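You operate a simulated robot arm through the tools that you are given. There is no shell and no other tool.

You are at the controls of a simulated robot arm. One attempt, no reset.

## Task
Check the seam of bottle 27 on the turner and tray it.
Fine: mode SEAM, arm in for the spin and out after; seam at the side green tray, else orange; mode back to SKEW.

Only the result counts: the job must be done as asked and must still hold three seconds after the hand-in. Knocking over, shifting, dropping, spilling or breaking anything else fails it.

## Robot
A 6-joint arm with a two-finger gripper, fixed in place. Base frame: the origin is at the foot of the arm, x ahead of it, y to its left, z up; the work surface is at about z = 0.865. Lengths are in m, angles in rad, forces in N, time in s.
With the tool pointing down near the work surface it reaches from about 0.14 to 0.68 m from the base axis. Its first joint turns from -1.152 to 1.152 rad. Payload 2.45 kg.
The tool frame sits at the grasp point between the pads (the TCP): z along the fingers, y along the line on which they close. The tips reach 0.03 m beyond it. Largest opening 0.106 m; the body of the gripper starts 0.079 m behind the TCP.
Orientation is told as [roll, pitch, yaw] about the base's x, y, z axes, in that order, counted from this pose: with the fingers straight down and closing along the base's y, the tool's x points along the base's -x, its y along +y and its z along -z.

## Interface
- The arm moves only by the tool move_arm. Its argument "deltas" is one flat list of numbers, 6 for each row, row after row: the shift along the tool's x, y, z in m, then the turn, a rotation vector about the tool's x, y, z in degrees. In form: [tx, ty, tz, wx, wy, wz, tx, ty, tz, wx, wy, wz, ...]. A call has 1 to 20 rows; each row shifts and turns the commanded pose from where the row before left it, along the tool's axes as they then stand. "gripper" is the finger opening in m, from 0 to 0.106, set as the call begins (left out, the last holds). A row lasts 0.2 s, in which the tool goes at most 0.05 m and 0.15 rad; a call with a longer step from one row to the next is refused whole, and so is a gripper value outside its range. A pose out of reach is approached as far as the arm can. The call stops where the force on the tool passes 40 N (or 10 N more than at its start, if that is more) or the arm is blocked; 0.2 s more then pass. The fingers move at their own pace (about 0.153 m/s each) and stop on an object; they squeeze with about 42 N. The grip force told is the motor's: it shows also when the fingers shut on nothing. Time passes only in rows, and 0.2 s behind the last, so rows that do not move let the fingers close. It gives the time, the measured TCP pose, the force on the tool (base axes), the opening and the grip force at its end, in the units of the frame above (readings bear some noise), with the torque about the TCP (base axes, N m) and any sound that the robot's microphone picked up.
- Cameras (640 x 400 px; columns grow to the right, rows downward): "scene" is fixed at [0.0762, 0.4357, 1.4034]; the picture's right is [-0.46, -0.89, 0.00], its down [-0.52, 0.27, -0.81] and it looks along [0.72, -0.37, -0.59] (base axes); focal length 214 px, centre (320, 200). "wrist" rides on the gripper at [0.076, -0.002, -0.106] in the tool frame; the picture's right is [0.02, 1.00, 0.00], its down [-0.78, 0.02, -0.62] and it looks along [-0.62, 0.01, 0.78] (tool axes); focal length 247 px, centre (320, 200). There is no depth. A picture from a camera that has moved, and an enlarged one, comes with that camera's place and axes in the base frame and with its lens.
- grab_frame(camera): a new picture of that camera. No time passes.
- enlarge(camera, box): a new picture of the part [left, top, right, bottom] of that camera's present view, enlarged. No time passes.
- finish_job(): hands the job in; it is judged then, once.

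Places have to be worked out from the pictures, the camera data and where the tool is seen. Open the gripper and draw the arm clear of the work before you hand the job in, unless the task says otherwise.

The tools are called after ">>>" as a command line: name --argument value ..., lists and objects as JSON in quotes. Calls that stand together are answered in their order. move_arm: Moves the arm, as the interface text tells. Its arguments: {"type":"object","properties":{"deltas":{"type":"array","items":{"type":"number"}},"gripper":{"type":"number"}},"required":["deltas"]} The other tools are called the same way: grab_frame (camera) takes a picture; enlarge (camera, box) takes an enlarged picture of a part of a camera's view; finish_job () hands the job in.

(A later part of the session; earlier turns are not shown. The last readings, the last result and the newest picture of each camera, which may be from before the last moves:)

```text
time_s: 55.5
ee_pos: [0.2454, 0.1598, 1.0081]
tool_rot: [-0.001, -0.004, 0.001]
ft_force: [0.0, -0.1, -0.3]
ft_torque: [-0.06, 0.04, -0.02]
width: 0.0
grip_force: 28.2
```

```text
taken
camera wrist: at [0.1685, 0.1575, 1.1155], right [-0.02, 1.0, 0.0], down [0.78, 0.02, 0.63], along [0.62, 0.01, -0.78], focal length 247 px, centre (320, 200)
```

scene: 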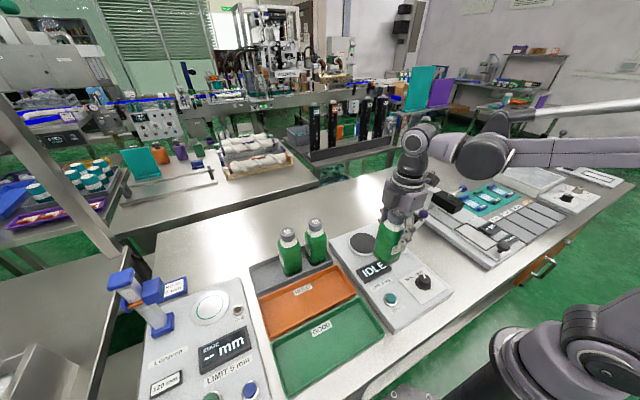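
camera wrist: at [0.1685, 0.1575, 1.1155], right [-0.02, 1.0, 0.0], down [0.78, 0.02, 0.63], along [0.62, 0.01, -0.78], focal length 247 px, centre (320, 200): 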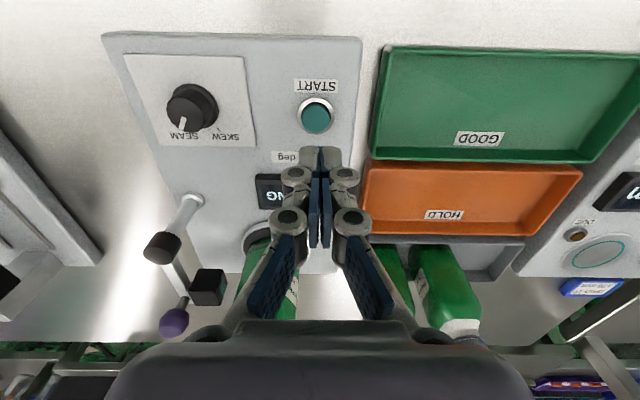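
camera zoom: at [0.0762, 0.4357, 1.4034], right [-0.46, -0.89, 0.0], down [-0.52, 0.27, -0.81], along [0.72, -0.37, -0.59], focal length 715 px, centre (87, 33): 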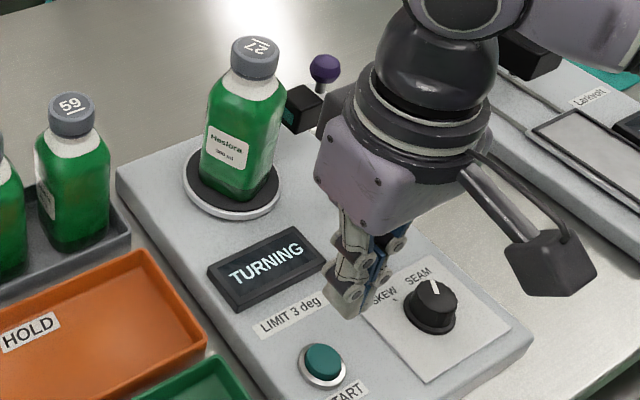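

The bottle is turning slowly with the disc and everything is clear. I wait without moving.

>>> move_arm --deltas '[0, 0, 0, 0, 0, 0, 0, 0, 0, 0, 0, 0, 0, 0, 0, 0, 0, 0, 0, 0, 0, 0, 0, 0, 0, 0, 0, 0, 0, 0, 0, 0, 0, 0, 0, 0, 0, 0, 0, 0, 0, 0, 0, 0, 0, 0, 0, 0, 0, 0, 0, 0, 0, 0, 0, 0, 0, 0, 0, 0]'

>>> enlarge --camera "scene" --box '[320, 190, 460, 310]'

```text
time_s: 57.7
ee_pos: [0.2447, 0.1586, 1.007]
tool_rot: [-0.001, -0.005, 0.0]
ft_force: [-0.2, 0.4, 0.1]
ft_torque: [-0.01, 0.01, 0.01]
width: 0.0001
grip_force: 28.3
```

```text
3.33 times, centred on (390, 250) of scene
camera zoom: at [0.0762, 0.4357, 1.4034], right [-0.46, -0.89, 0.0], down [-0.52, 0.27, -0.81], along [0.72, -0.37, -0.59], focal length 715 px, centre (87, 33)
```

zoom: 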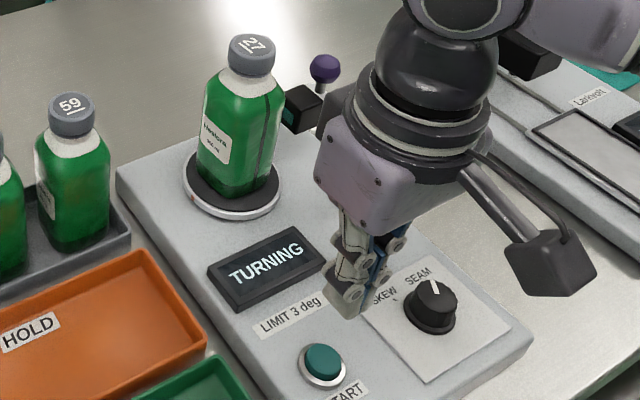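

It is still turning, and the dark seam line is coming into view. I keep waiting.

>>> move_arm --deltas '[0, 0, 0, 0, 0, 0, 0, 0, 0, 0, 0, 0, 0, 0, 0, 0, 0, 0, 0, 0, 0, 0, 0, 0, 0, 0, 0, 0, 0, 0, 0, 0, 0, 0, 0, 0, 0, 0, 0, 0, 0, 0, 0, 0, 0, 0, 0, 0, 0, 0, 0, 0, 0, 0, 0, 0, 0, 0, 0, 0, 0, 0, 0, 0, 0, 0, 0, 0, 0, 0, 0, 0, 0, 0, 0, 0, 0, 0, 0, 0, 0, 0, 0, 0, 0, 0, 0, 0, 0, 0, 0, 0, 0, 0, 0, 0, 0, 0, 0, 0, 0, 0, 0, 0, 0, 0, 0, 0, 0, 0, 0, 0, 0, 0, 0, 0, 0, 0, 0, 0]'

>>> enlarge --camera "scene" --box '[320, 190, 460, 310]'

```text
time_s: 61.9
ee_pos: [0.2448, 0.1585, 1.0069]
tool_rot: [0.001, -0.005, -0.001]
ft_force: [-0.1, 1.1, 0.3]
ft_torque: [-0.01, -0.03, -0.03]
width: 0.0
grip_force: 28.5
```

```text
3.33 times, centred on (390, 250) of scene
camera zoom: at [0.0762, 0.4357, 1.4034], right [-0.46, -0.89, 0.0], down [-0.52, 0.27, -0.81], along [0.72, -0.37, -0.59], focal length 715 px, centre (87, 33)
```

zoom: 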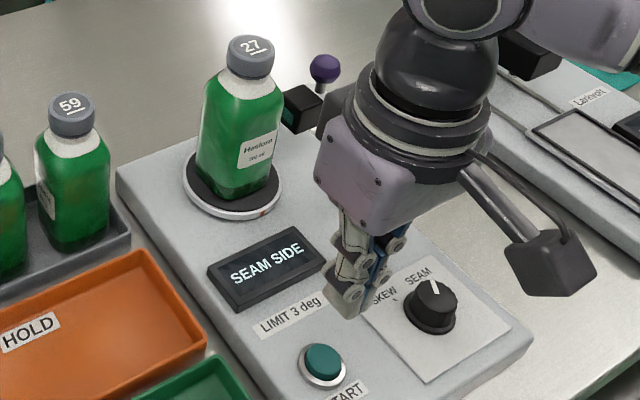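

The turning has ended and the display seems to read "SEAM SIDE". I enlarge it to be sure.

>>> enlarge --camera "scene" --box '[360, 250, 420, 290]'

>>> enlarge --camera "scene" --box '[350, 190, 430, 250]'

```text
10.00 times, centred on (390, 270) of scene
camera zoom: at [0.0762, 0.4357, 1.4034], right [-0.46, -0.89, 0.0], down [-0.52, 0.27, -0.81], along [0.72, -0.37, -0.59], focal length 2145 px, centre (-380, -500)
```

zoom: 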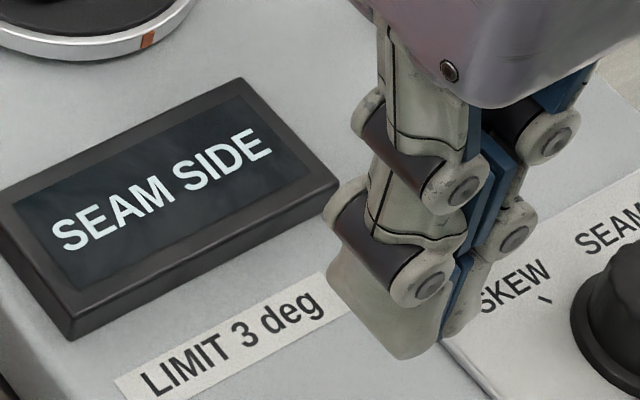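

```text
6.67 times, centred on (390, 220) of scene
camera zoom: at [0.0762, 0.4357, 1.4034], right [-0.46, -0.89, 0.0], down [-0.52, 0.27, -0.81], along [0.72, -0.37, -0.59], focal length 1430 px, centre (-147, 67)
```

zoom: 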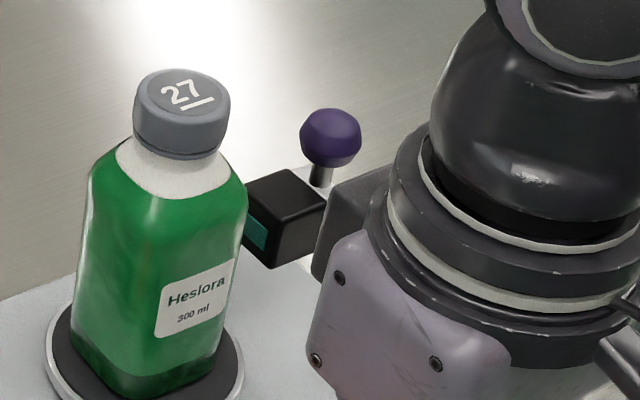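

"SEAM SIDE" is confirmed, so bottle 27 goes to the green GOOD tray. Next I swing the arm back out: rise and move over the ball at about (0.4255, 0.0145).

>>> move_arm --deltas '[0, 0, -0.04, 0, 0, 0, 0, 0, -0.04, 0, 0, 0, 0, 0, -0.035, 0, 0, 0, -0.0361, -0.0288, 0, 0, 0, 0, -0.0361, -0.0288, 0, 0, 0, 0, -0.0361, -0.0288, 0, 0, 0, 0, -0.0361, -0.0288, 0, 0, 0, 0, -0.0361, -0.0288, 0, 0, 0, 0, 0, 0, 0, 0, 0, 0, 0, 0, 0, 0, 0, 0]' --gripper 0.04

>>> grab_frame --camera "wrist"

>>> enlarge --camera "wrist" --box '[250, 60, 390, 180]'

```text
time_s: 64.1
ee_pos: [0.4242, 0.0126, 1.1248]
tool_rot: [0.0, -0.006, -0.001]
ft_force: [0.8, 0.3, 0.5]
ft_torque: [0.05, -0.02, -0.01]
width: 0.0399
grip_force: 0.0
```

```text
taken
camera wrist: at [0.3476, 0.0112, 1.2317], right [-0.02, 1.0, 0.0], down [0.78, 0.02, 0.62], along [0.62, 0.01, -0.78], focal length 247 px, centre (320, 200)
```

wrist: 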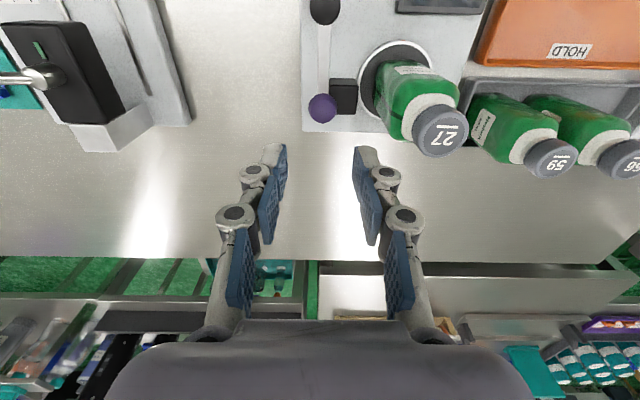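

```text
3.33 times, centred on (320, 120) of wrist
camera zoom: at [0.3476, 0.0112, 1.2317], right [-0.02, 1.0, 0.0], down [0.78, 0.02, 0.62], along [0.62, 0.01, -0.78], focal length 823 px, centre (320, 467)
```

zoom: 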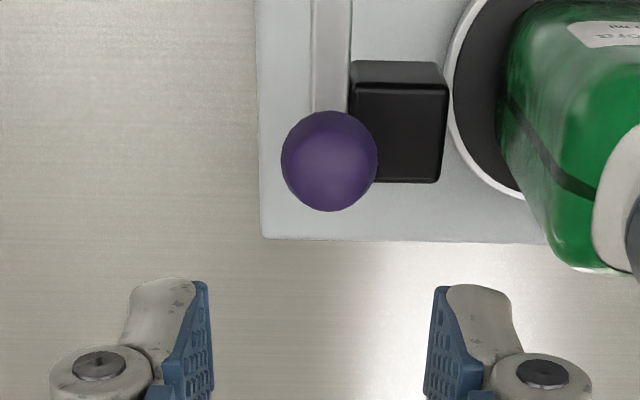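

The ball is about 2 mm toward +y of the finger centre. I correct and descend around it to the same caging height.

>>> move_arm --deltas '[-0.0005, 0.002, 0, 0, 0, 0, 0, 0, 0.035, 0, 0, 0, 0, 0, 0.035, 0, 0, 0, 0, 0, 0.02, 0, 0, 0, 0, 0, 0.0165, 0, 0, 0, 0, 0, 0, 0, 0, 0]'

>>> grab_frame --camera "wrist"

>>> enlarge --camera "scene" --box '[340, 180, 460, 270]'

```text
time_s: 65.5
ee_pos: [0.4251, 0.0167, 1.0183]
tool_rot: [0.0, -0.007, 0.0]
ft_force: [0.8, 0.9, -0.5]
ft_torque: [0.01, 0.01, -0.02]
width: 0.0399
grip_force: 0.0
```

```text
taken
camera wrist: at [0.349, 0.0156, 1.1252], right [-0.02, 1.0, 0.0], down [0.78, 0.02, 0.62], along [0.62, 0.01, -0.78], focal length 247 px, centre (320, 200)
```

wrist: 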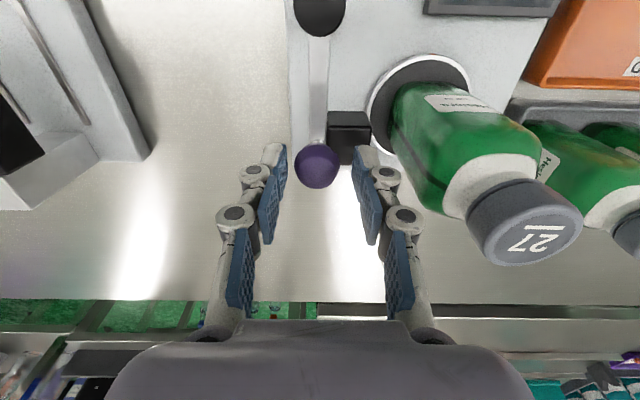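

```text
4.44 times, centred on (400, 225) of scene
camera zoom: at [0.0762, 0.4357, 1.4034], right [-0.46, -0.89, 0.0], down [-0.52, 0.27, -0.81], along [0.72, -0.37, -0.59], focal length 953 px, centre (-36, 89)
```

zoom: 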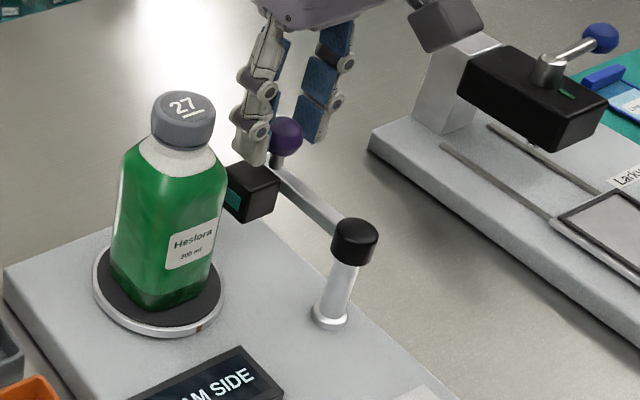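

The ball is centred in the cage again. I narrow to 0.034 m and swing it back out 67.5° along the same arc.

>>> move_arm --deltas '[0, 0, 0, 0, 0, 0, 0.00064, -0.00983, 0, 0, 0, 7.5, 0.00064, -0.00983, 0, 0, 0, 7.5, 0.00064, -0.00983, 0, 0, 0, 7.5, 0.00064, -0.00983, 0, 0, 0, 7.5, 0.00064, -0.00983, 0, 0, 0, 7.5, 0.00064, -0.00983, 0, 0, 0, 7.5, 0.00064, -0.00983, 0, 0, 0, 7.5, 0.00064, -0.00983, 0, 0, 0, 7.5, 0.00064, -0.00983, 0, 0, 0, 7.5, 0, 0, 0, 0, 0, 0]' --gripper 0.034

>>> grab_frame --camera "wrist"

>>> enlarge --camera "scene" --box '[340, 180, 460, 270]'

```text
time_s: 67.9
ee_pos: [0.3822, -0.0525, 1.0178]
tool_rot: [0.004, -0.002, -1.179]
ft_force: [-0.4, 0.4, 0.3]
ft_torque: [0.03, 0.0, -0.02]
width: 0.0341
grip_force: 0.0
```

```text
taken
camera wrist: at [0.3506, 0.0181, 1.1255], right [0.92, 0.4, 0.0], down [0.31, -0.72, 0.62], along [0.25, -0.57, -0.78], focal length 247 px, centre (320, 200)
```

wrist: 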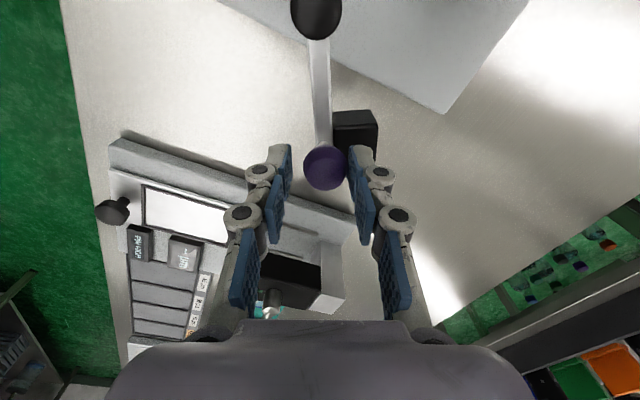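

```text
4.44 times, centred on (400, 225) of scene
camera zoom: at [0.0762, 0.4357, 1.4034], right [-0.46, -0.89, 0.0], down [-0.52, 0.27, -0.81], along [0.72, -0.37, -0.59], focal length 953 px, centre (-36, 89)
```

zoom: 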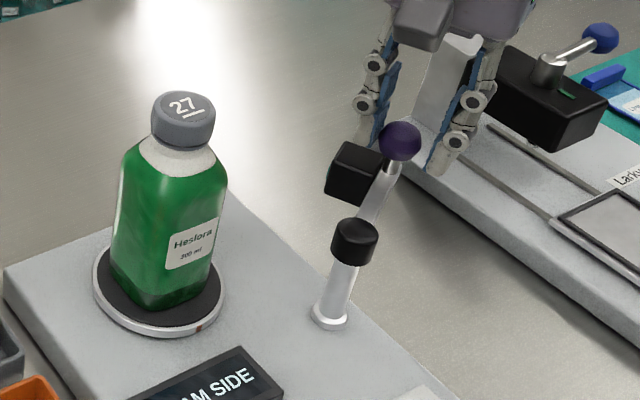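

The arm follows and sits about 2° behind the tool. I continue about 8° to bring it back to where it originally stood, watching for the outer stop.

>>> move_arm --deltas '[0.00018, -0.00525, 0, 0, 0, 4, 0.00018, -0.00525, 0, 0, 0, 4, 0, 0, 0, 0, 0, 0]'

>>> enlarge --camera "wrist" --box '[250, 0, 410, 200]'

>>> enlarge --camera "scene" --box '[380, 180, 460, 240]'

```text
time_s: 68.7
ee_pos: [0.3714, -0.0556, 1.018]
tool_rot: [0.004, 0.0, -1.317]
ft_force: [-0.4, 1.2, 0.2]
ft_torque: [-0.03, -0.01, -0.02]
width: 0.0342
grip_force: 0.0
```

```text
2.00 times, centred on (330, 100) of wrist
camera zoom: at [0.3501, 0.0182, 1.1256], right [0.96, 0.27, 0.0], down [0.21, -0.75, 0.62], along [0.17, -0.6, -0.78], focal length 494 px, centre (300, 400)
```

zoom: 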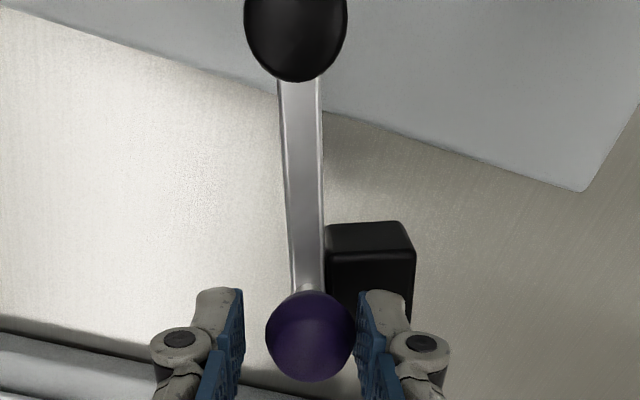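

```text
6.67 times, centred on (420, 210) of scene
camera zoom: at [0.0762, 0.4357, 1.4034], right [-0.46, -0.89, 0.0], down [-0.52, 0.27, -0.81], along [0.72, -0.37, -0.59], focal length 1430 px, centre (-347, 133)
```

zoom: 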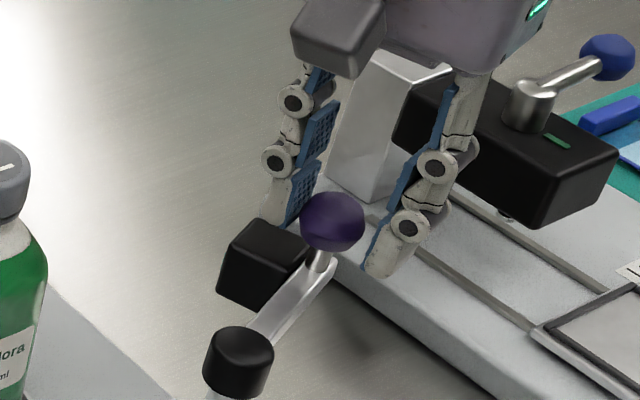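

Compared with the original picture, the ball is still about 4 mm (3°) short of its start place. I push a few degrees more in small steps.

>>> move_arm --deltas '[5e-05, -0.00263, 0, 0, 0, 2, 5e-05, -0.00263, 0, 0, 0, 2, 0, 0, 0, 0, 0, 0]'

>>> enlarge --camera "scene" --box '[380, 180, 460, 240]'

```text
time_s: 69.5
ee_pos: [0.3667, -0.0576, 1.0194]
tool_rot: [0.004, 0.0, -1.386]
ft_force: [0.2, -0.2, -0.4]
ft_torque: [0.02, 0.0, 0.01]
width: 0.0341
grip_force: 0.3
```

```text
6.67 times, centred on (420, 210) of scene
camera zoom: at [0.0762, 0.4357, 1.4034], right [-0.46, -0.89, 0.0], down [-0.52, 0.27, -0.81], along [0.72, -0.37, -0.59], focal length 1430 px, centre (-347, 133)
```

zoom: 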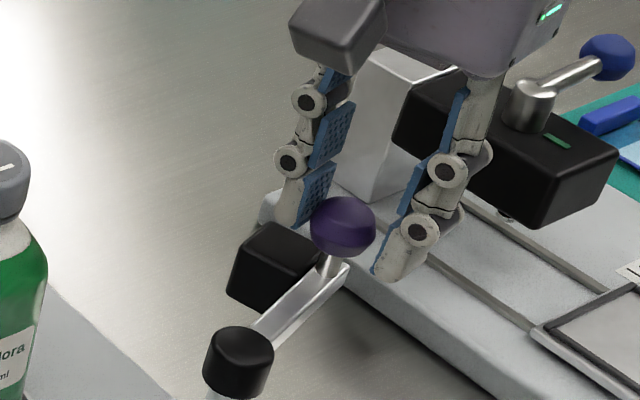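

The ball is back at its original pixel position, so the arm is out. I centre the cage off it, widen and rise straight up.

>>> move_arm --deltas '[0, 0.002, 0, 0, 0, 0, 0, 0, 0, 0, 0, 0, 0, 0, -0.02, 0, 0, 0, 0, 0, -0.04, 0, 0, 0, 0, 0, -0.04, 0, 0, 0, 0, 0, -0.02, 0, 0, 0, 0, 0, 0, 0, 0, 0]' --gripper 0.044

>>> enlarge --camera "scene" --box '[320, 180, 460, 270]'

>>> enlarge --camera "scene" --box '[380, 180, 460, 240]'

```text
time_s: 71.1
ee_pos: [0.3645, -0.0577, 1.1375]
tool_rot: [0.004, -0.001, -1.387]
ft_force: [0.2, 0.9, 0.7]
ft_torque: [0.02, 0.01, 0.0]
width: 0.0442
grip_force: 0.1
```

```text
4.44 times, centred on (390, 225) of scene
camera zoom: at [0.0762, 0.4357, 1.4034], right [-0.46, -0.89, 0.0], down [-0.52, 0.27, -0.81], along [0.72, -0.37, -0.59], focal length 953 px, centre (9, 89)
```

zoom: 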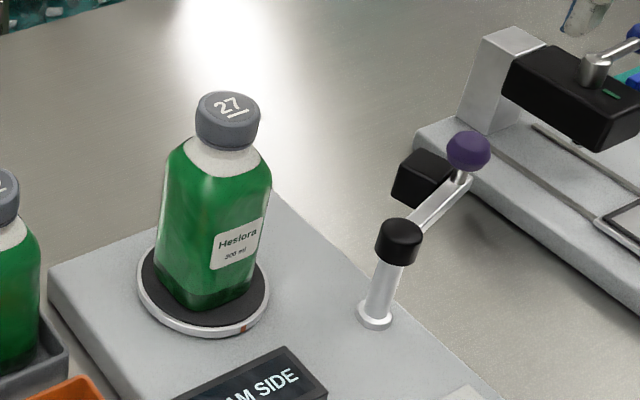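

```text
6.67 times, centred on (420, 210) of scene
camera zoom: at [0.0762, 0.4357, 1.4034], right [-0.46, -0.89, 0.0], down [-0.52, 0.27, -0.81], along [0.72, -0.37, -0.59], focal length 1430 px, centre (-347, 133)
```

zoom: 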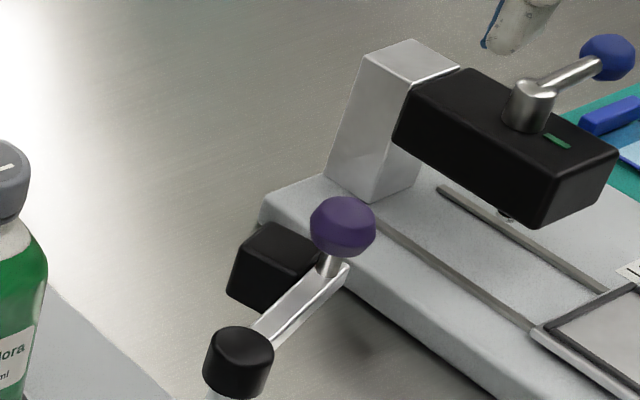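

The arm is out as it was before. I rotate back to yaw 0, open wide and move above the bottle on the disc.

>>> move_arm --deltas '[0, 0, 0, 0, 0, -7.94, 0, 0, 0, 0, 0, -7.94, 0, 0, 0, 0, 0, -7.94, 0, 0, 0, 0, 0, -7.94, 0, 0, 0, 0, 0, -7.94, 0, 0, 0, 0, 0, -7.94, 0, 0, 0, 0, 0, -7.94, 0, 0, 0, 0, 0, -7.94, 0, 0, 0, 0, 0, -7.94, 0, 0, 0, 0, 0, -7.94, -0.0152, 0.0403, 0, 0, 0, 0, -0.0152, 0.0403, 0, 0, 0, 0, -0.0152, 0.0403, 0, 0, 0, 0, -0.0152, 0.0403, 0, 0, 0, 0, 0, 0, 0, 0, 0, 0]' --gripper 0.1

>>> grab_frame --camera "wrist"

>>> enlarge --camera "wrist" --box '[250, 70, 390, 190]'

>>> enlarge --camera "scene" --box '[320, 150, 460, 270]'

```text
time_s: 74.3
ee_pos: [0.4298, 0.1041, 1.135]
tool_rot: [0.001, -0.006, -0.002]
ft_force: [0.2, -0.3, 0.1]
ft_torque: [0.04, -0.01, 0.03]
width: 0.0998
grip_force: 0.1
```

```text
taken
camera wrist: at [0.3535, 0.1037, 1.2428], right [-0.02, 1.0, 0.0], down [0.78, 0.02, 0.62], along [0.62, 0.01, -0.78], focal length 247 px, centre (320, 200)
```

wrist: 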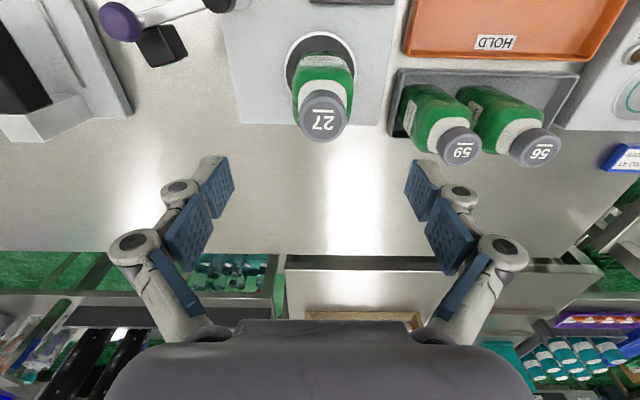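

```text
3.33 times, centred on (320, 130) of wrist
camera zoom: at [0.3535, 0.1037, 1.2428], right [-0.02, 1.0, 0.0], down [0.78, 0.02, 0.62], along [0.62, 0.01, -0.78], focal length 823 px, centre (320, 433)
```

zoom: 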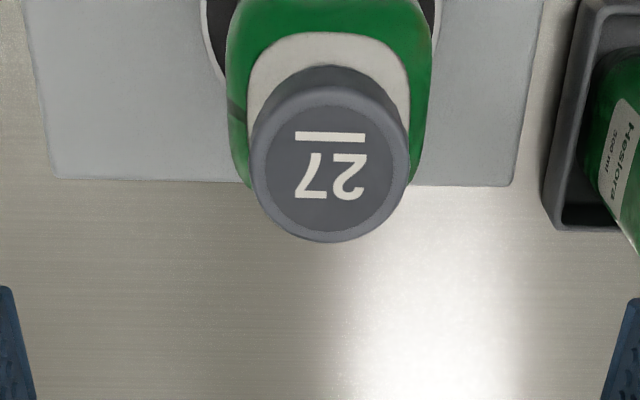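

```text
3.33 times, centred on (390, 210) of scene
camera zoom: at [0.0762, 0.4357, 1.4034], right [-0.46, -0.89, 0.0], down [-0.52, 0.27, -0.81], along [0.72, -0.37, -0.59], focal length 715 px, centre (87, 167)
```

zoom: 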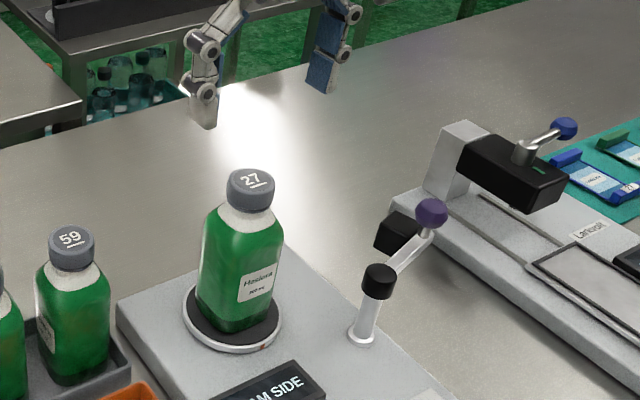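

The cap is about 5–6 mm toward the base and 2 mm toward +y from the TCP. I correct this and descend to the same body grip height, z ≈ 0.993.

>>> move_arm --deltas '[0.005, 0.002, 0, 0, 0, 0, 0, 0, 0.035, 0, 0, 0, 0, 0, 0.035, 0, 0, 0, 0, 0, 0.035, 0, 0, 0, 0, 0, 0.02, 0, 0, 0, 0, 0, 0.017, 0, 0, 0, 0, 0, 0, 0, 0, 0]'

>>> grab_frame --camera "wrist"

>>> enlarge --camera "scene" --box '[320, 170, 440, 260]'

```text
time_s: 75.9
ee_pos: [0.4233, 0.1049, 0.9975]
tool_rot: [0.001, -0.007, -0.001]
ft_force: [0.7, 1.9, -0.7]
ft_torque: [-0.03, 0.03, 0.02]
width: 0.0999
grip_force: 0.0
```

```text
taken
camera wrist: at [0.3476, 0.1058, 1.1047], right [-0.02, 1.0, 0.0], down [0.78, 0.02, 0.62], along [0.62, 0.01, -0.78], focal length 247 px, centre (320, 200)
```

wrist: 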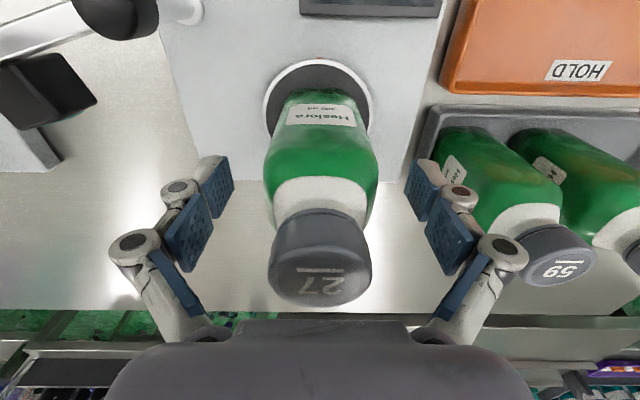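

```text
4.44 times, centred on (380, 215) of scene
camera zoom: at [0.0762, 0.4357, 1.4034], right [-0.46, -0.89, 0.0], down [-0.52, 0.27, -0.81], along [0.72, -0.37, -0.59], focal length 953 px, centre (53, 133)
```

zoom: 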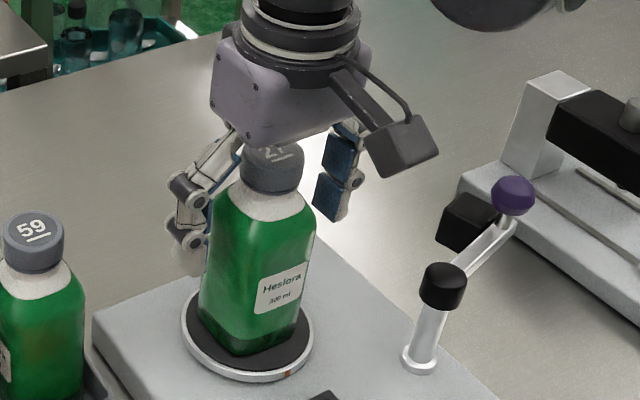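

The bottle is centred between the fingers. I lower 2 mm more and close on the body.

>>> move_arm --deltas '[0, 0, 0.002, 0, 0, 0, 0, 0, 0, 0, 0, 0]'

>>> move_arm --deltas '[0, 0, 0, 0, 0, 0, 0, 0, 0, 0, 0, 0, 0, 0, 0, 0, 0, 0, 0, 0, 0, 0, 0, 0]' --gripper 0.0

>>> enlarge --camera "scene" --box '[320, 170, 440, 260]'

```text
time_s: 76.5
ee_pos: [0.4234, 0.1054, 0.9953]
tool_rot: [0.0, -0.005, 0.0]
ft_force: [0.1, 0.1, -0.7]
ft_torque: [0.02, -0.01, 0.01]
width: 0.0999
grip_force: 0.1
```

```text
time_s: 77.5
ee_pos: [0.4239, 0.1062, 0.9954]
tool_rot: [0.002, -0.007, 0.0]
ft_force: [2.1, 4.1, 21.3]
ft_torque: [0.14, 0.0, -0.03]
width: 0.055
grip_force: 42.0
```

```text
4.44 times, centred on (380, 215) of scene
camera zoom: at [0.0759, 0.4358, 1.4034], right [-0.46, -0.89, 0.0], down [-0.52, 0.27, -0.81], along [0.72, -0.37, -0.59], focal length 953 px, centre (53, 133)
```

zoom: 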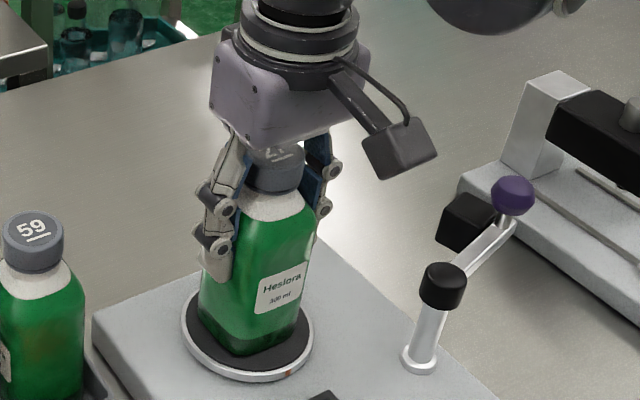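

Gripped at 0.055 m. I lift, back toward the base, then carry the bottle diagonally to above the GOOD tray.

>>> move_arm --deltas '[0, 0, -0.025, 0, 0, 0, 0, 0, -0.03, 0, 0, 0, 0.04, 0, 0, 0, 0, 0, 0.04, 0, 0, 0, 0, 0, 0.0162, 0.0373, 0, 0, 0, 0, 0.0162, 0.0373, 0, 0, 0, 0, 0.0162, 0.0373, 0, 0, 0, 0, 0.0162, 0.0373, 0, 0, 0, 0, 0.0162, 0.0373, 0, 0, 0, 0, 0.0162, 0.0373, 0, 0, 0, 0, 0, 0, 0, 0, 0, 0, 0, 0, 0, 0, 0, 0]'

>>> grab_frame --camera "wrist"

>>> grab_frame --camera "scene"

```text
time_s: 80.1
ee_pos: [0.247, 0.3293, 1.0474]
tool_rot: [0.0, -0.004, -0.001]
ft_force: [-0.7, 0.9, -2.8]
ft_torque: [0.03, -0.01, -0.02]
width: 0.0555
grip_force: 42.0
```

```text
taken
camera wrist: at [0.17, 0.3283, 1.1561], right [-0.02, 1.0, 0.0], down [0.78, 0.02, 0.62], along [0.62, 0.01, -0.78], focal length 247 px, centre (320, 200)
```

wrist: 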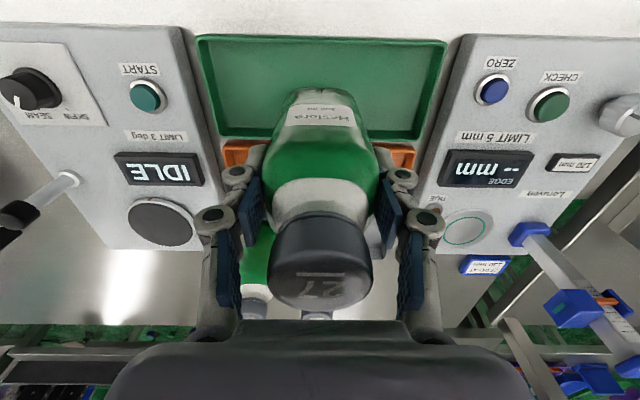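

```text
taken
```

scene: 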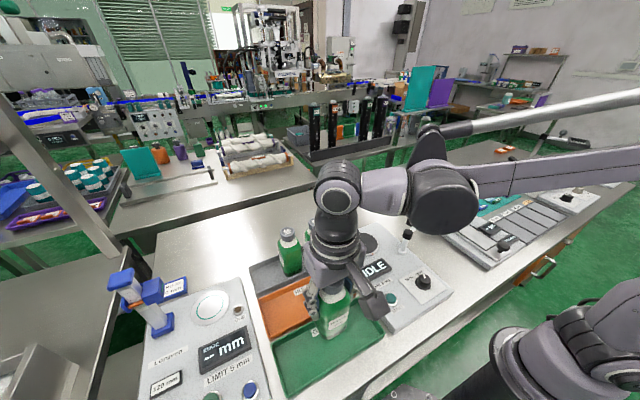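

The bottle is over the GOOD tray, and the tray's inside spans x from about 0.206 to 0.286 with centre y near 0.333. I lower to just above the floor and look.

>>> move_arm --deltas '[0, 0, 0.03, 0, 0, 0, 0, 0, 0.025, 0, 0, 0, 0, 0, 0.015, 0, 0, 0, 0, 0, 0, 0, 0, 0]'

>>> enlarge --camera "wrist" --box '[190, 20, 450, 180]'

>>> enlarge --camera "scene" --box '[260, 270, 400, 390]'

```text
time_s: 81.1
ee_pos: [0.2472, 0.328, 0.9782]
tool_rot: [0.0, -0.005, 0.0]
ft_force: [0.4, 0.8, -3.2]
ft_torque: [0.02, 0.01, -0.02]
width: 0.0553
grip_force: 42.0
```

```text
2.46 times, centred on (320, 100) of wrist
camera zoom: at [0.1713, 0.3288, 1.0855], right [-0.02, 1.0, 0.0], down [0.78, 0.02, 0.62], along [0.62, 0.01, -0.78], focal length 608 px, centre (320, 446)
```

zoom: 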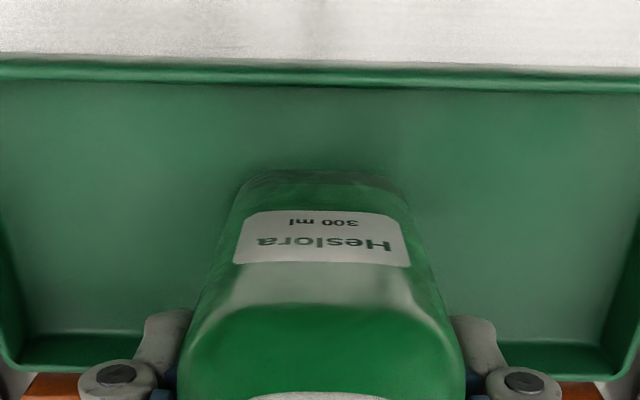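

```text
3.33 times, centred on (330, 330) of scene
camera zoom: at [0.0762, 0.4358, 1.4034], right [-0.46, -0.89, 0.0], down [-0.52, 0.27, -0.81], along [0.72, -0.37, -0.59], focal length 715 px, centre (287, -233)
```

zoom: 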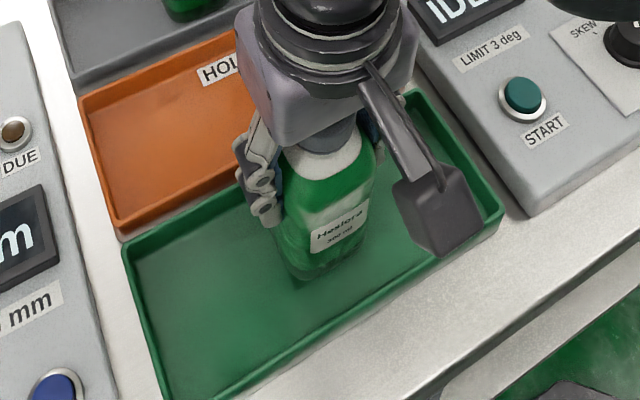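

The bottle fits inside with a bit more room toward the base, so I shift 4 mm that way and lower in small steps to touch down.

>>> move_arm --deltas '[0.004, 0, 0, 0, 0, 0, 0, 0, 0.006, 0, 0, 0, 0, 0, 0.003, 0, 0, 0, 0, 0, 0.002, 0, 0, 0, 0, 0, 0, 0, 0, 0]'

```text
time_s: 82.3
ee_pos: [0.243, 0.3289, 0.9688]
tool_rot: [-0.001, -0.005, -0.001]
ft_force: [-0.2, -0.8, -2.5]
ft_torque: [0.0, 0.02, -0.01]
width: 0.0551
grip_force: 42.3
```

No contact yet at z = 0.968. I continue down in 1.5 mm steps.

>>> move_arm --deltas '[0, 0, 0.0015, 0, 0, 0, 0, 0, 0.0015, 0, 0, 0, 0, 0, 0, 0, 0, 0]'

>>> enlarge --camera "scene" --box '[300, 300, 380, 360]'

```text
time_s: 83.1
ee_pos: [0.2435, 0.3294, 0.9653]
tool_rot: [-0.001, -0.004, 0.0]
ft_force: [0.1, 0.4, -2.6]
ft_torque: [0.01, -0.03, 0.0]
width: 0.0555
grip_force: 42.1
```

```text
6.67 times, centred on (340, 330) of scene
camera zoom: at [0.0762, 0.4358, 1.4034], right [-0.46, -0.89, 0.0], down [-0.52, 0.27, -0.81], along [0.72, -0.37, -0.59], focal length 1430 px, centre (187, -667)
```

zoom: 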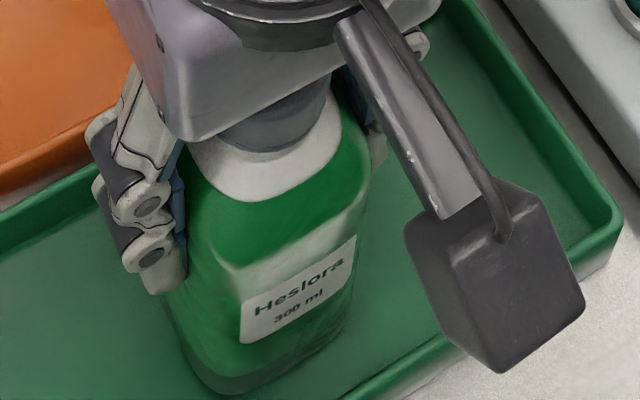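

Still only the bottle's weight shows. I go down further with 1 mm steps.

>>> move_arm --deltas '[0, 0, 0.001, 0, 0, 0, 0, 0, 0.001, 0, 0, 0, 0, 0, 0.001, 0, 0, 0, 0, 0, 0, 0, 0, 0]'

```text
time_s: 84.1
ee_pos: [0.2427, 0.3297, 0.9622]
tool_rot: [0.001, -0.006, -0.002]
ft_force: [0.4, 0.8, -2.6]
ft_torque: [-0.02, -0.03, -0.01]
width: 0.0552
grip_force: 42.3
```

>>> move_arm --deltas '[0, 0, 0.001, 0, 0, 0, 0, 0, 0.001, 0, 0, 0, 0, 0, 0, 0, 0, 0]'

```text
time_s: 84.9
ee_pos: [0.2433, 0.3299, 0.9607]
tool_rot: [-0.002, -0.005, -0.002]
ft_force: [-0.4, -0.8, -3.6]
ft_torque: [0.02, -0.02, 0.0]
width: 0.0554
grip_force: 41.5
```

Readings still show only about 3 N of weight at z = 0.961, so the bottle is not down yet. I lower another 3 mm in 1 mm steps.

>>> move_arm --deltas '[0, 0, 0.001, 0, 0, 0, 0, 0, 0.001, 0, 0, 0, 0, 0, 0.001, 0, 0, 0, 0, 0, 0, 0, 0, 0]'

>>> enlarge --camera "wrist" --box '[190, 20, 450, 180]'

```text
time_s: 85.9
ee_pos: [0.2425, 0.3297, 0.9569]
tool_rot: [0.0, -0.005, -0.002]
ft_force: [5.5, -0.9, 33.0]
ft_torque: [-0.05, -0.14, 0.08]
width: 0.0553
grip_force: 42.1
```

```text
2.46 times, centred on (320, 100) of wrist
camera zoom: at [0.1665, 0.3284, 1.0644], right [-0.02, 1.0, 0.0], down [0.78, 0.02, 0.63], along [0.63, 0.01, -0.78], focal length 608 px, centre (320, 446)
```

zoom: 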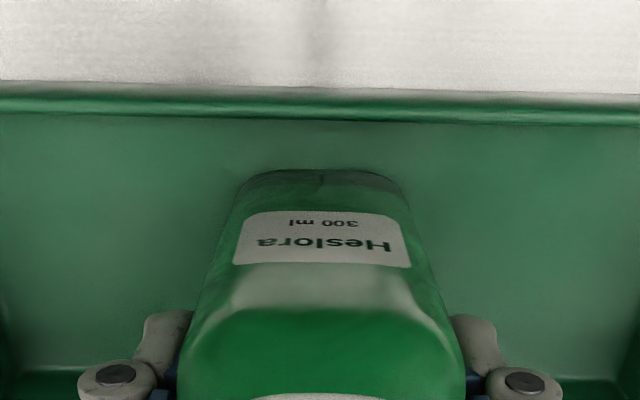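

Contact is made with 33 N up at z = 0.957, and the bottle stands inside the tray clear of its walls. I relieve the press slightly and release.

>>> move_arm --deltas '[0, 0, -0.0004, 0, 0, 0, 0, 0, 0, 0, 0, 0]'

>>> move_arm --deltas '[0, 0, 0, 0, 0, 0, 0, 0, 0, 0, 0, 0, 0, 0, 0, 0, 0, 0]' --gripper 0.1

>>> enlarge --camera "scene" --box '[260, 270, 400, 390]'

>>> grab_frame --camera "wrist"

```text
time_s: 86.5
ee_pos: [0.2431, 0.33, 0.9567]
tool_rot: [0.0, -0.006, -0.003]
ft_force: [5.8, -1.7, 16.4]
ft_torque: [-0.03, -0.42, -0.01]
width: 0.0555
grip_force: 42.1
```

```text
time_s: 87.3
ee_pos: [0.2431, 0.3303, 0.9579]
tool_rot: [0.0, -0.002, -0.002]
ft_force: [-0.3, 0.3, -0.3]
ft_torque: [0.03, -0.01, 0.0]
width: 0.0998
grip_force: 0.1
```

```text
3.33 times, centred on (330, 330) of scene
camera zoom: at [0.0762, 0.4357, 1.4034], right [-0.46, -0.89, 0.0], down [-0.52, 0.27, -0.81], along [0.72, -0.37, -0.59], focal length 715 px, centre (287, -233)
```

zoom: 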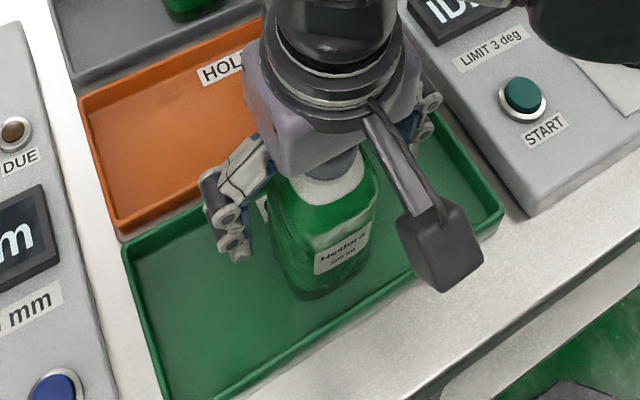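

```text
taken
camera wrist: at [0.1662, 0.3285, 1.0645], right [-0.02, 1.0, 0.0], down [0.78, 0.02, 0.62], along [0.62, 0.01, -0.78], focal length 247 px, centre (320, 200)
```

wrist: 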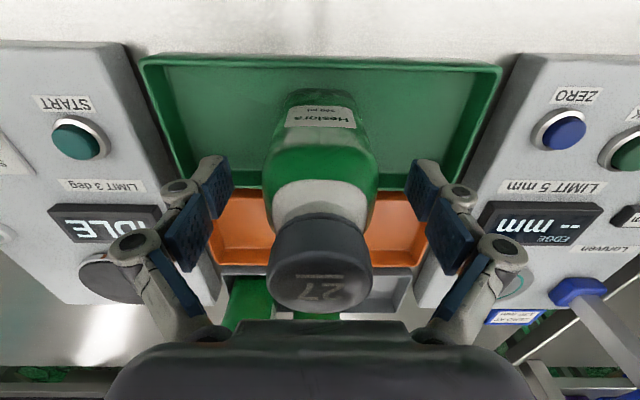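

Bottle 27 stands free and upright in the GOOD tray. I rise straight up clear of its cap.

>>> move_arm --deltas '[0, 0, -0.03, 0, 0, 0, 0, 0, -0.035, 0, 0, 0, 0, 0, -0.035, 0, 0, 0, 0, 0, -0.035, 0, 0, 0, 0, 0, 0, 0, 0, 0]'

>>> enlarge --camera "scene" --box '[260, 270, 400, 390]'

```text
time_s: 88.5
ee_pos: [0.241, 0.3287, 1.0933]
tool_rot: [0.0, -0.005, -0.002]
ft_force: [-0.1, -0.1, 0.6]
ft_torque: [-0.01, -0.01, 0.02]
width: 0.0999
grip_force: 0.1
```

```text
3.33 times, centred on (330, 330) of scene
camera zoom: at [0.0762, 0.4357, 1.4034], right [-0.46, -0.89, 0.0], down [-0.52, 0.27, -0.81], along [0.72, -0.37, -0.59], focal length 715 px, centre (287, -233)
```

zoom: 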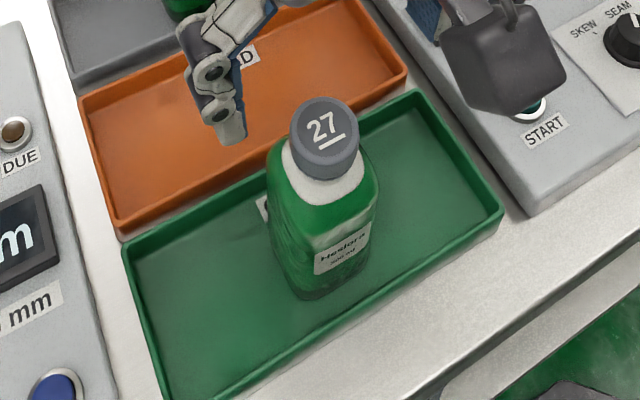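

The bottle stands well inside the green tray. I now go over the knob at about (0.2425, 0.0498) and yaw to -34° to match its mark.

>>> move_arm --deltas '[-0.0001, -0.04, 0, 0, 0, 0, -0.0001, -0.04, 0, 0, 0, 0, -0.0001, -0.04, 0, 0, 0, 0, -0.0001, -0.04, 0, 0, 0, 0, -0.0001, -0.04, 0, 0, 0, 0, -0.0001, -0.04, 0, 0, 0, 0, 0, -0.0398, 0, 0, 0, 0, 0, 0, 0, 0, 0, 8.5, 0, 0, 0, 0, 0, 8.5, 0, 0, 0, 0, 0, 8.5, 0, 0, 0, 0, 0, 8.5, 0, 0, 0.035, 0, 0, 0, 0, 0, 0.035, 0, 0, 0, 0, 0, 0.04, 0, 0, 0, 0, 0, 0, 0, 0, 0]' --gripper 0.1

>>> enlarge --camera "wrist" --box '[250, 80, 390, 180]'

>>> enlarge --camera "scene" --box '[360, 230, 480, 310]'

```text
time_s: 91.7
ee_pos: [0.2421, 0.0522, 0.9805]
tool_rot: [0.004, -0.003, -0.594]
ft_force: [0.3, 0.6, -0.1]
ft_torque: [0.0, -0.01, 0.0]
width: 0.1
grip_force: 0.0
```

```text
4.00 times, centred on (320, 130) of wrist
camera zoom: at [0.1783, 0.0932, 1.0873], right [0.54, 0.84, 0.0], down [0.66, -0.43, 0.62], along [0.53, -0.34, -0.78], focal length 988 px, centre (320, 480)
```

zoom: 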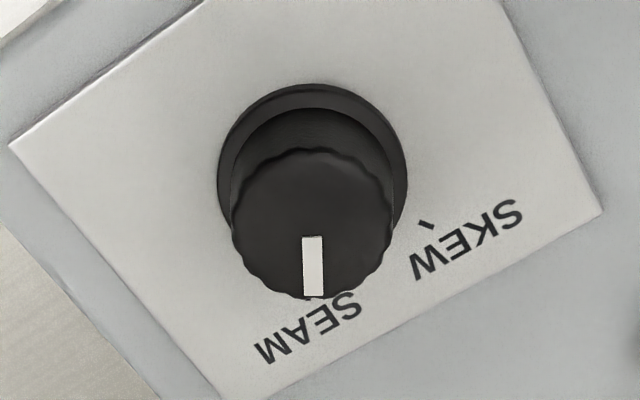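

```text
5.00 times, centred on (420, 270) of scene
camera zoom: at [0.0762, 0.4357, 1.4034], right [-0.46, -0.89, 0.0], down [-0.52, 0.27, -0.81], along [0.72, -0.37, -0.59], focal length 1072 px, centre (-180, -150)
```

zoom: 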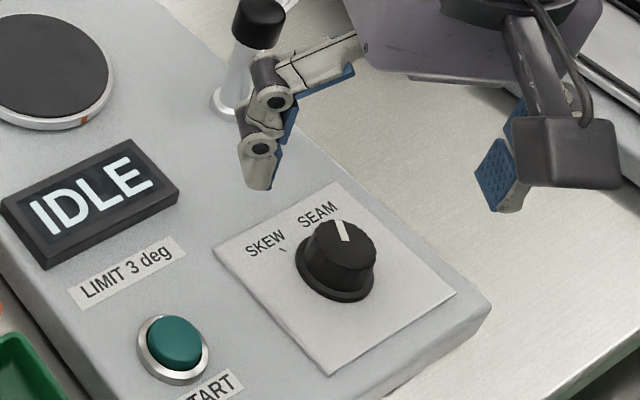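

The knob is centred within about 1 mm. I narrow to 0.07 m and descend to the same grip height, z ≈ 0.934.

>>> move_arm --deltas '[0.001, -0.0004, 0, 0, 0, 0, 0, 0, 0.02, 0, 0, 0, 0, 0, 0.02, 0, 0, 0, 0, 0, 0.0075, 0, 0, 0, 0, 0, 0, 0, 0, 0]' --gripper 0.07

>>> enlarge --camera "wrist" --box '[250, 80, 390, 180]'

```text
time_s: 92.9
ee_pos: [0.2426, 0.0487, 0.9357]
tool_rot: [0.003, -0.004, -0.594]
ft_force: [0.0, 0.6, -0.7]
ft_torque: [0.01, 0.0, 0.01]
width: 0.0699
grip_force: 0.1
```

```text
4.00 times, centred on (320, 130) of wrist
camera zoom: at [0.1775, 0.0924, 1.0424], right [0.54, 0.84, 0.0], down [0.66, -0.42, 0.62], along [0.53, -0.34, -0.78], focal length 988 px, centre (320, 480)
```

zoom: 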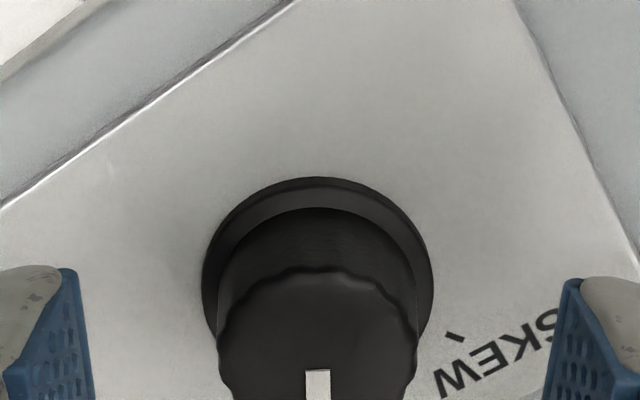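

The knob is centred between the pads within about half a millimetre. I close on it.

>>> move_arm --deltas '[0, 0, 0, 0, 0, 0, 0, 0, 0, 0, 0, 0, 0, 0, 0, 0, 0, 0]' --gripper 0.0

```text
time_s: 93.7
ee_pos: [0.2418, 0.0505, 0.9356]
tool_rot: [0.004, -0.004, -0.594]
ft_force: [-1.9, -4.1, 8.1]
ft_torque: [-0.11, 0.21, 0.03]
width: 0.0311
grip_force: 45.4
```

The grip is balanced, with side force under 5 N. I turn the knob back counter-clockwise in 4° steps, half way first.

>>> move_arm --deltas '[0, 0, 0, 0, 0, -4, 0, 0, 0, 0, 0, -4, 0, 0, 0, 0, 0, -4, 0, 0, 0, 0, 0, -4, 0, 0, 0, 0, 0, -4, 0, 0, 0, 0, 0, -4, 0, 0, 0, 0, 0, -4, 0, 0, 0, 0, 0, 0]' --gripper 0.0

```text
time_s: 95.5
ee_pos: [0.2424, 0.0495, 0.9349]
tool_rot: [0.001, -0.005, -0.105]
ft_force: [-4.7, -13.3, 1.5]
ft_torque: [-0.34, 0.64, 0.01]
width: 0.0312
grip_force: 44.7
```

At -6° the forces are mild. I ease 0.4 mm in -y and continue 28° more.

>>> move_arm --deltas '[0, -0.0004, 0, 0, 0, -4, 0, 0, 0, 0, 0, -4, 0, 0, 0, 0, 0, -4, 0, 0, 0, 0, 0, -4, 0, 0, 0, 0, 0, -4, 0, 0, 0, 0, 0, -4, 0, 0, 0, 0, 0, -4, 0, 0, 0, 0, 0, 0]' --gripper 0.0

```text
time_s: 97.3
ee_pos: [0.2431, 0.0503, 0.9345]
tool_rot: [-0.002, -0.004, 0.383]
ft_force: [-8.3, -8.2, 27.6]
ft_torque: [-0.26, 0.34, -0.01]
width: 0.0311
grip_force: 44.8
```

At 22° now. I raise 0.4 mm to relieve the z force and turn the last 12°.

>>> move_arm --deltas '[0, 0, -0.0004, 0, 0, 0, 0, 0, 0, 0, 0, -4, 0, 0, 0, 0, 0, -4, 0, 0, 0, 0, 0, -4, 0, 0, 0, 0, 0, 0]' --gripper 0.0

>>> enlarge --camera "wrist" --box '[230, 60, 410, 200]'

```text
time_s: 98.5
ee_pos: [0.2424, 0.049, 0.9344]
tool_rot: [-0.001, -0.007, 0.595]
ft_force: [-1.6, 9.3, -4.8]
ft_torque: [0.43, -0.11, -0.57]
width: 0.0313
grip_force: 44.9
```

```text
2.86 times, centred on (320, 130) of wrist
camera zoom: at [0.1795, 0.0061, 1.0414], right [-0.58, 0.82, 0.0], down [0.64, 0.45, 0.63], along [0.51, 0.36, -0.78], focal length 706 px, centre (320, 400)
```

zoom: 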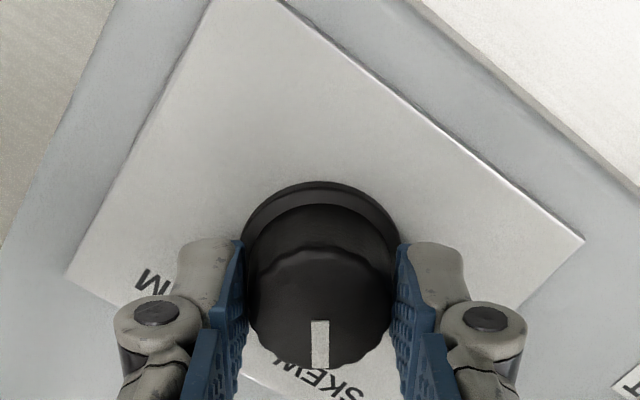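

The mark is back at +34°, and the 0.57 N m torque shows it has reached its stop at SKEW. I release and rise.

>>> move_arm --deltas '[0, 0, 0, 0, 0, 0, 0, 0, 0, 0, 0, 0, 0, 0, -0.03, 0, 0, 0, 0, 0, -0.04, 0, 0, 0, 0, 0, -0.04, 0, 0, 0, 0, 0, 0, 0, 0, 0]' --gripper 0.07

>>> enlarge --camera "wrist" --box '[250, 60, 390, 160]'

>>> enlarge --camera "scene" --box '[380, 240, 460, 300]'

```text
time_s: 99.9
ee_pos: [0.2396, 0.0487, 1.0452]
tool_rot: [0.0, -0.004, 0.591]
ft_force: [-0.7, 0.1, 0.1]
ft_torque: [0.04, 0.03, 0.03]
width: 0.0702
grip_force: 0.1
```

```text
4.00 times, centred on (320, 110) of wrist
camera zoom: at [0.1768, 0.0043, 1.153], right [-0.58, 0.82, 0.0], down [0.64, 0.45, 0.62], along [0.51, 0.36, -0.78], focal length 988 px, centre (320, 560)
```

zoom: 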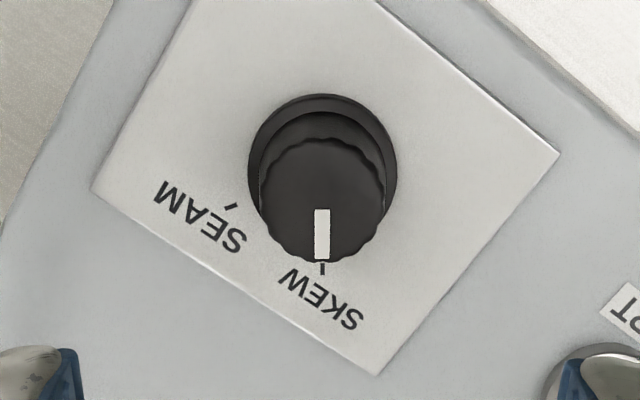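

```text
6.67 times, centred on (420, 270) of scene
camera zoom: at [0.0762, 0.4357, 1.4034], right [-0.46, -0.89, 0.0], down [-0.52, 0.27, -0.81], along [0.72, -0.37, -0.59], focal length 1430 px, centre (-347, -267)
```

zoom: 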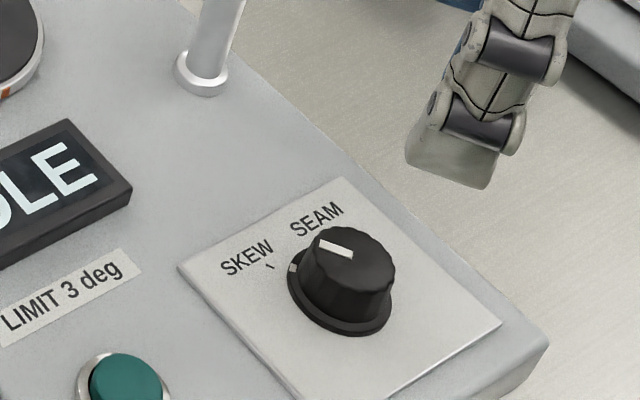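

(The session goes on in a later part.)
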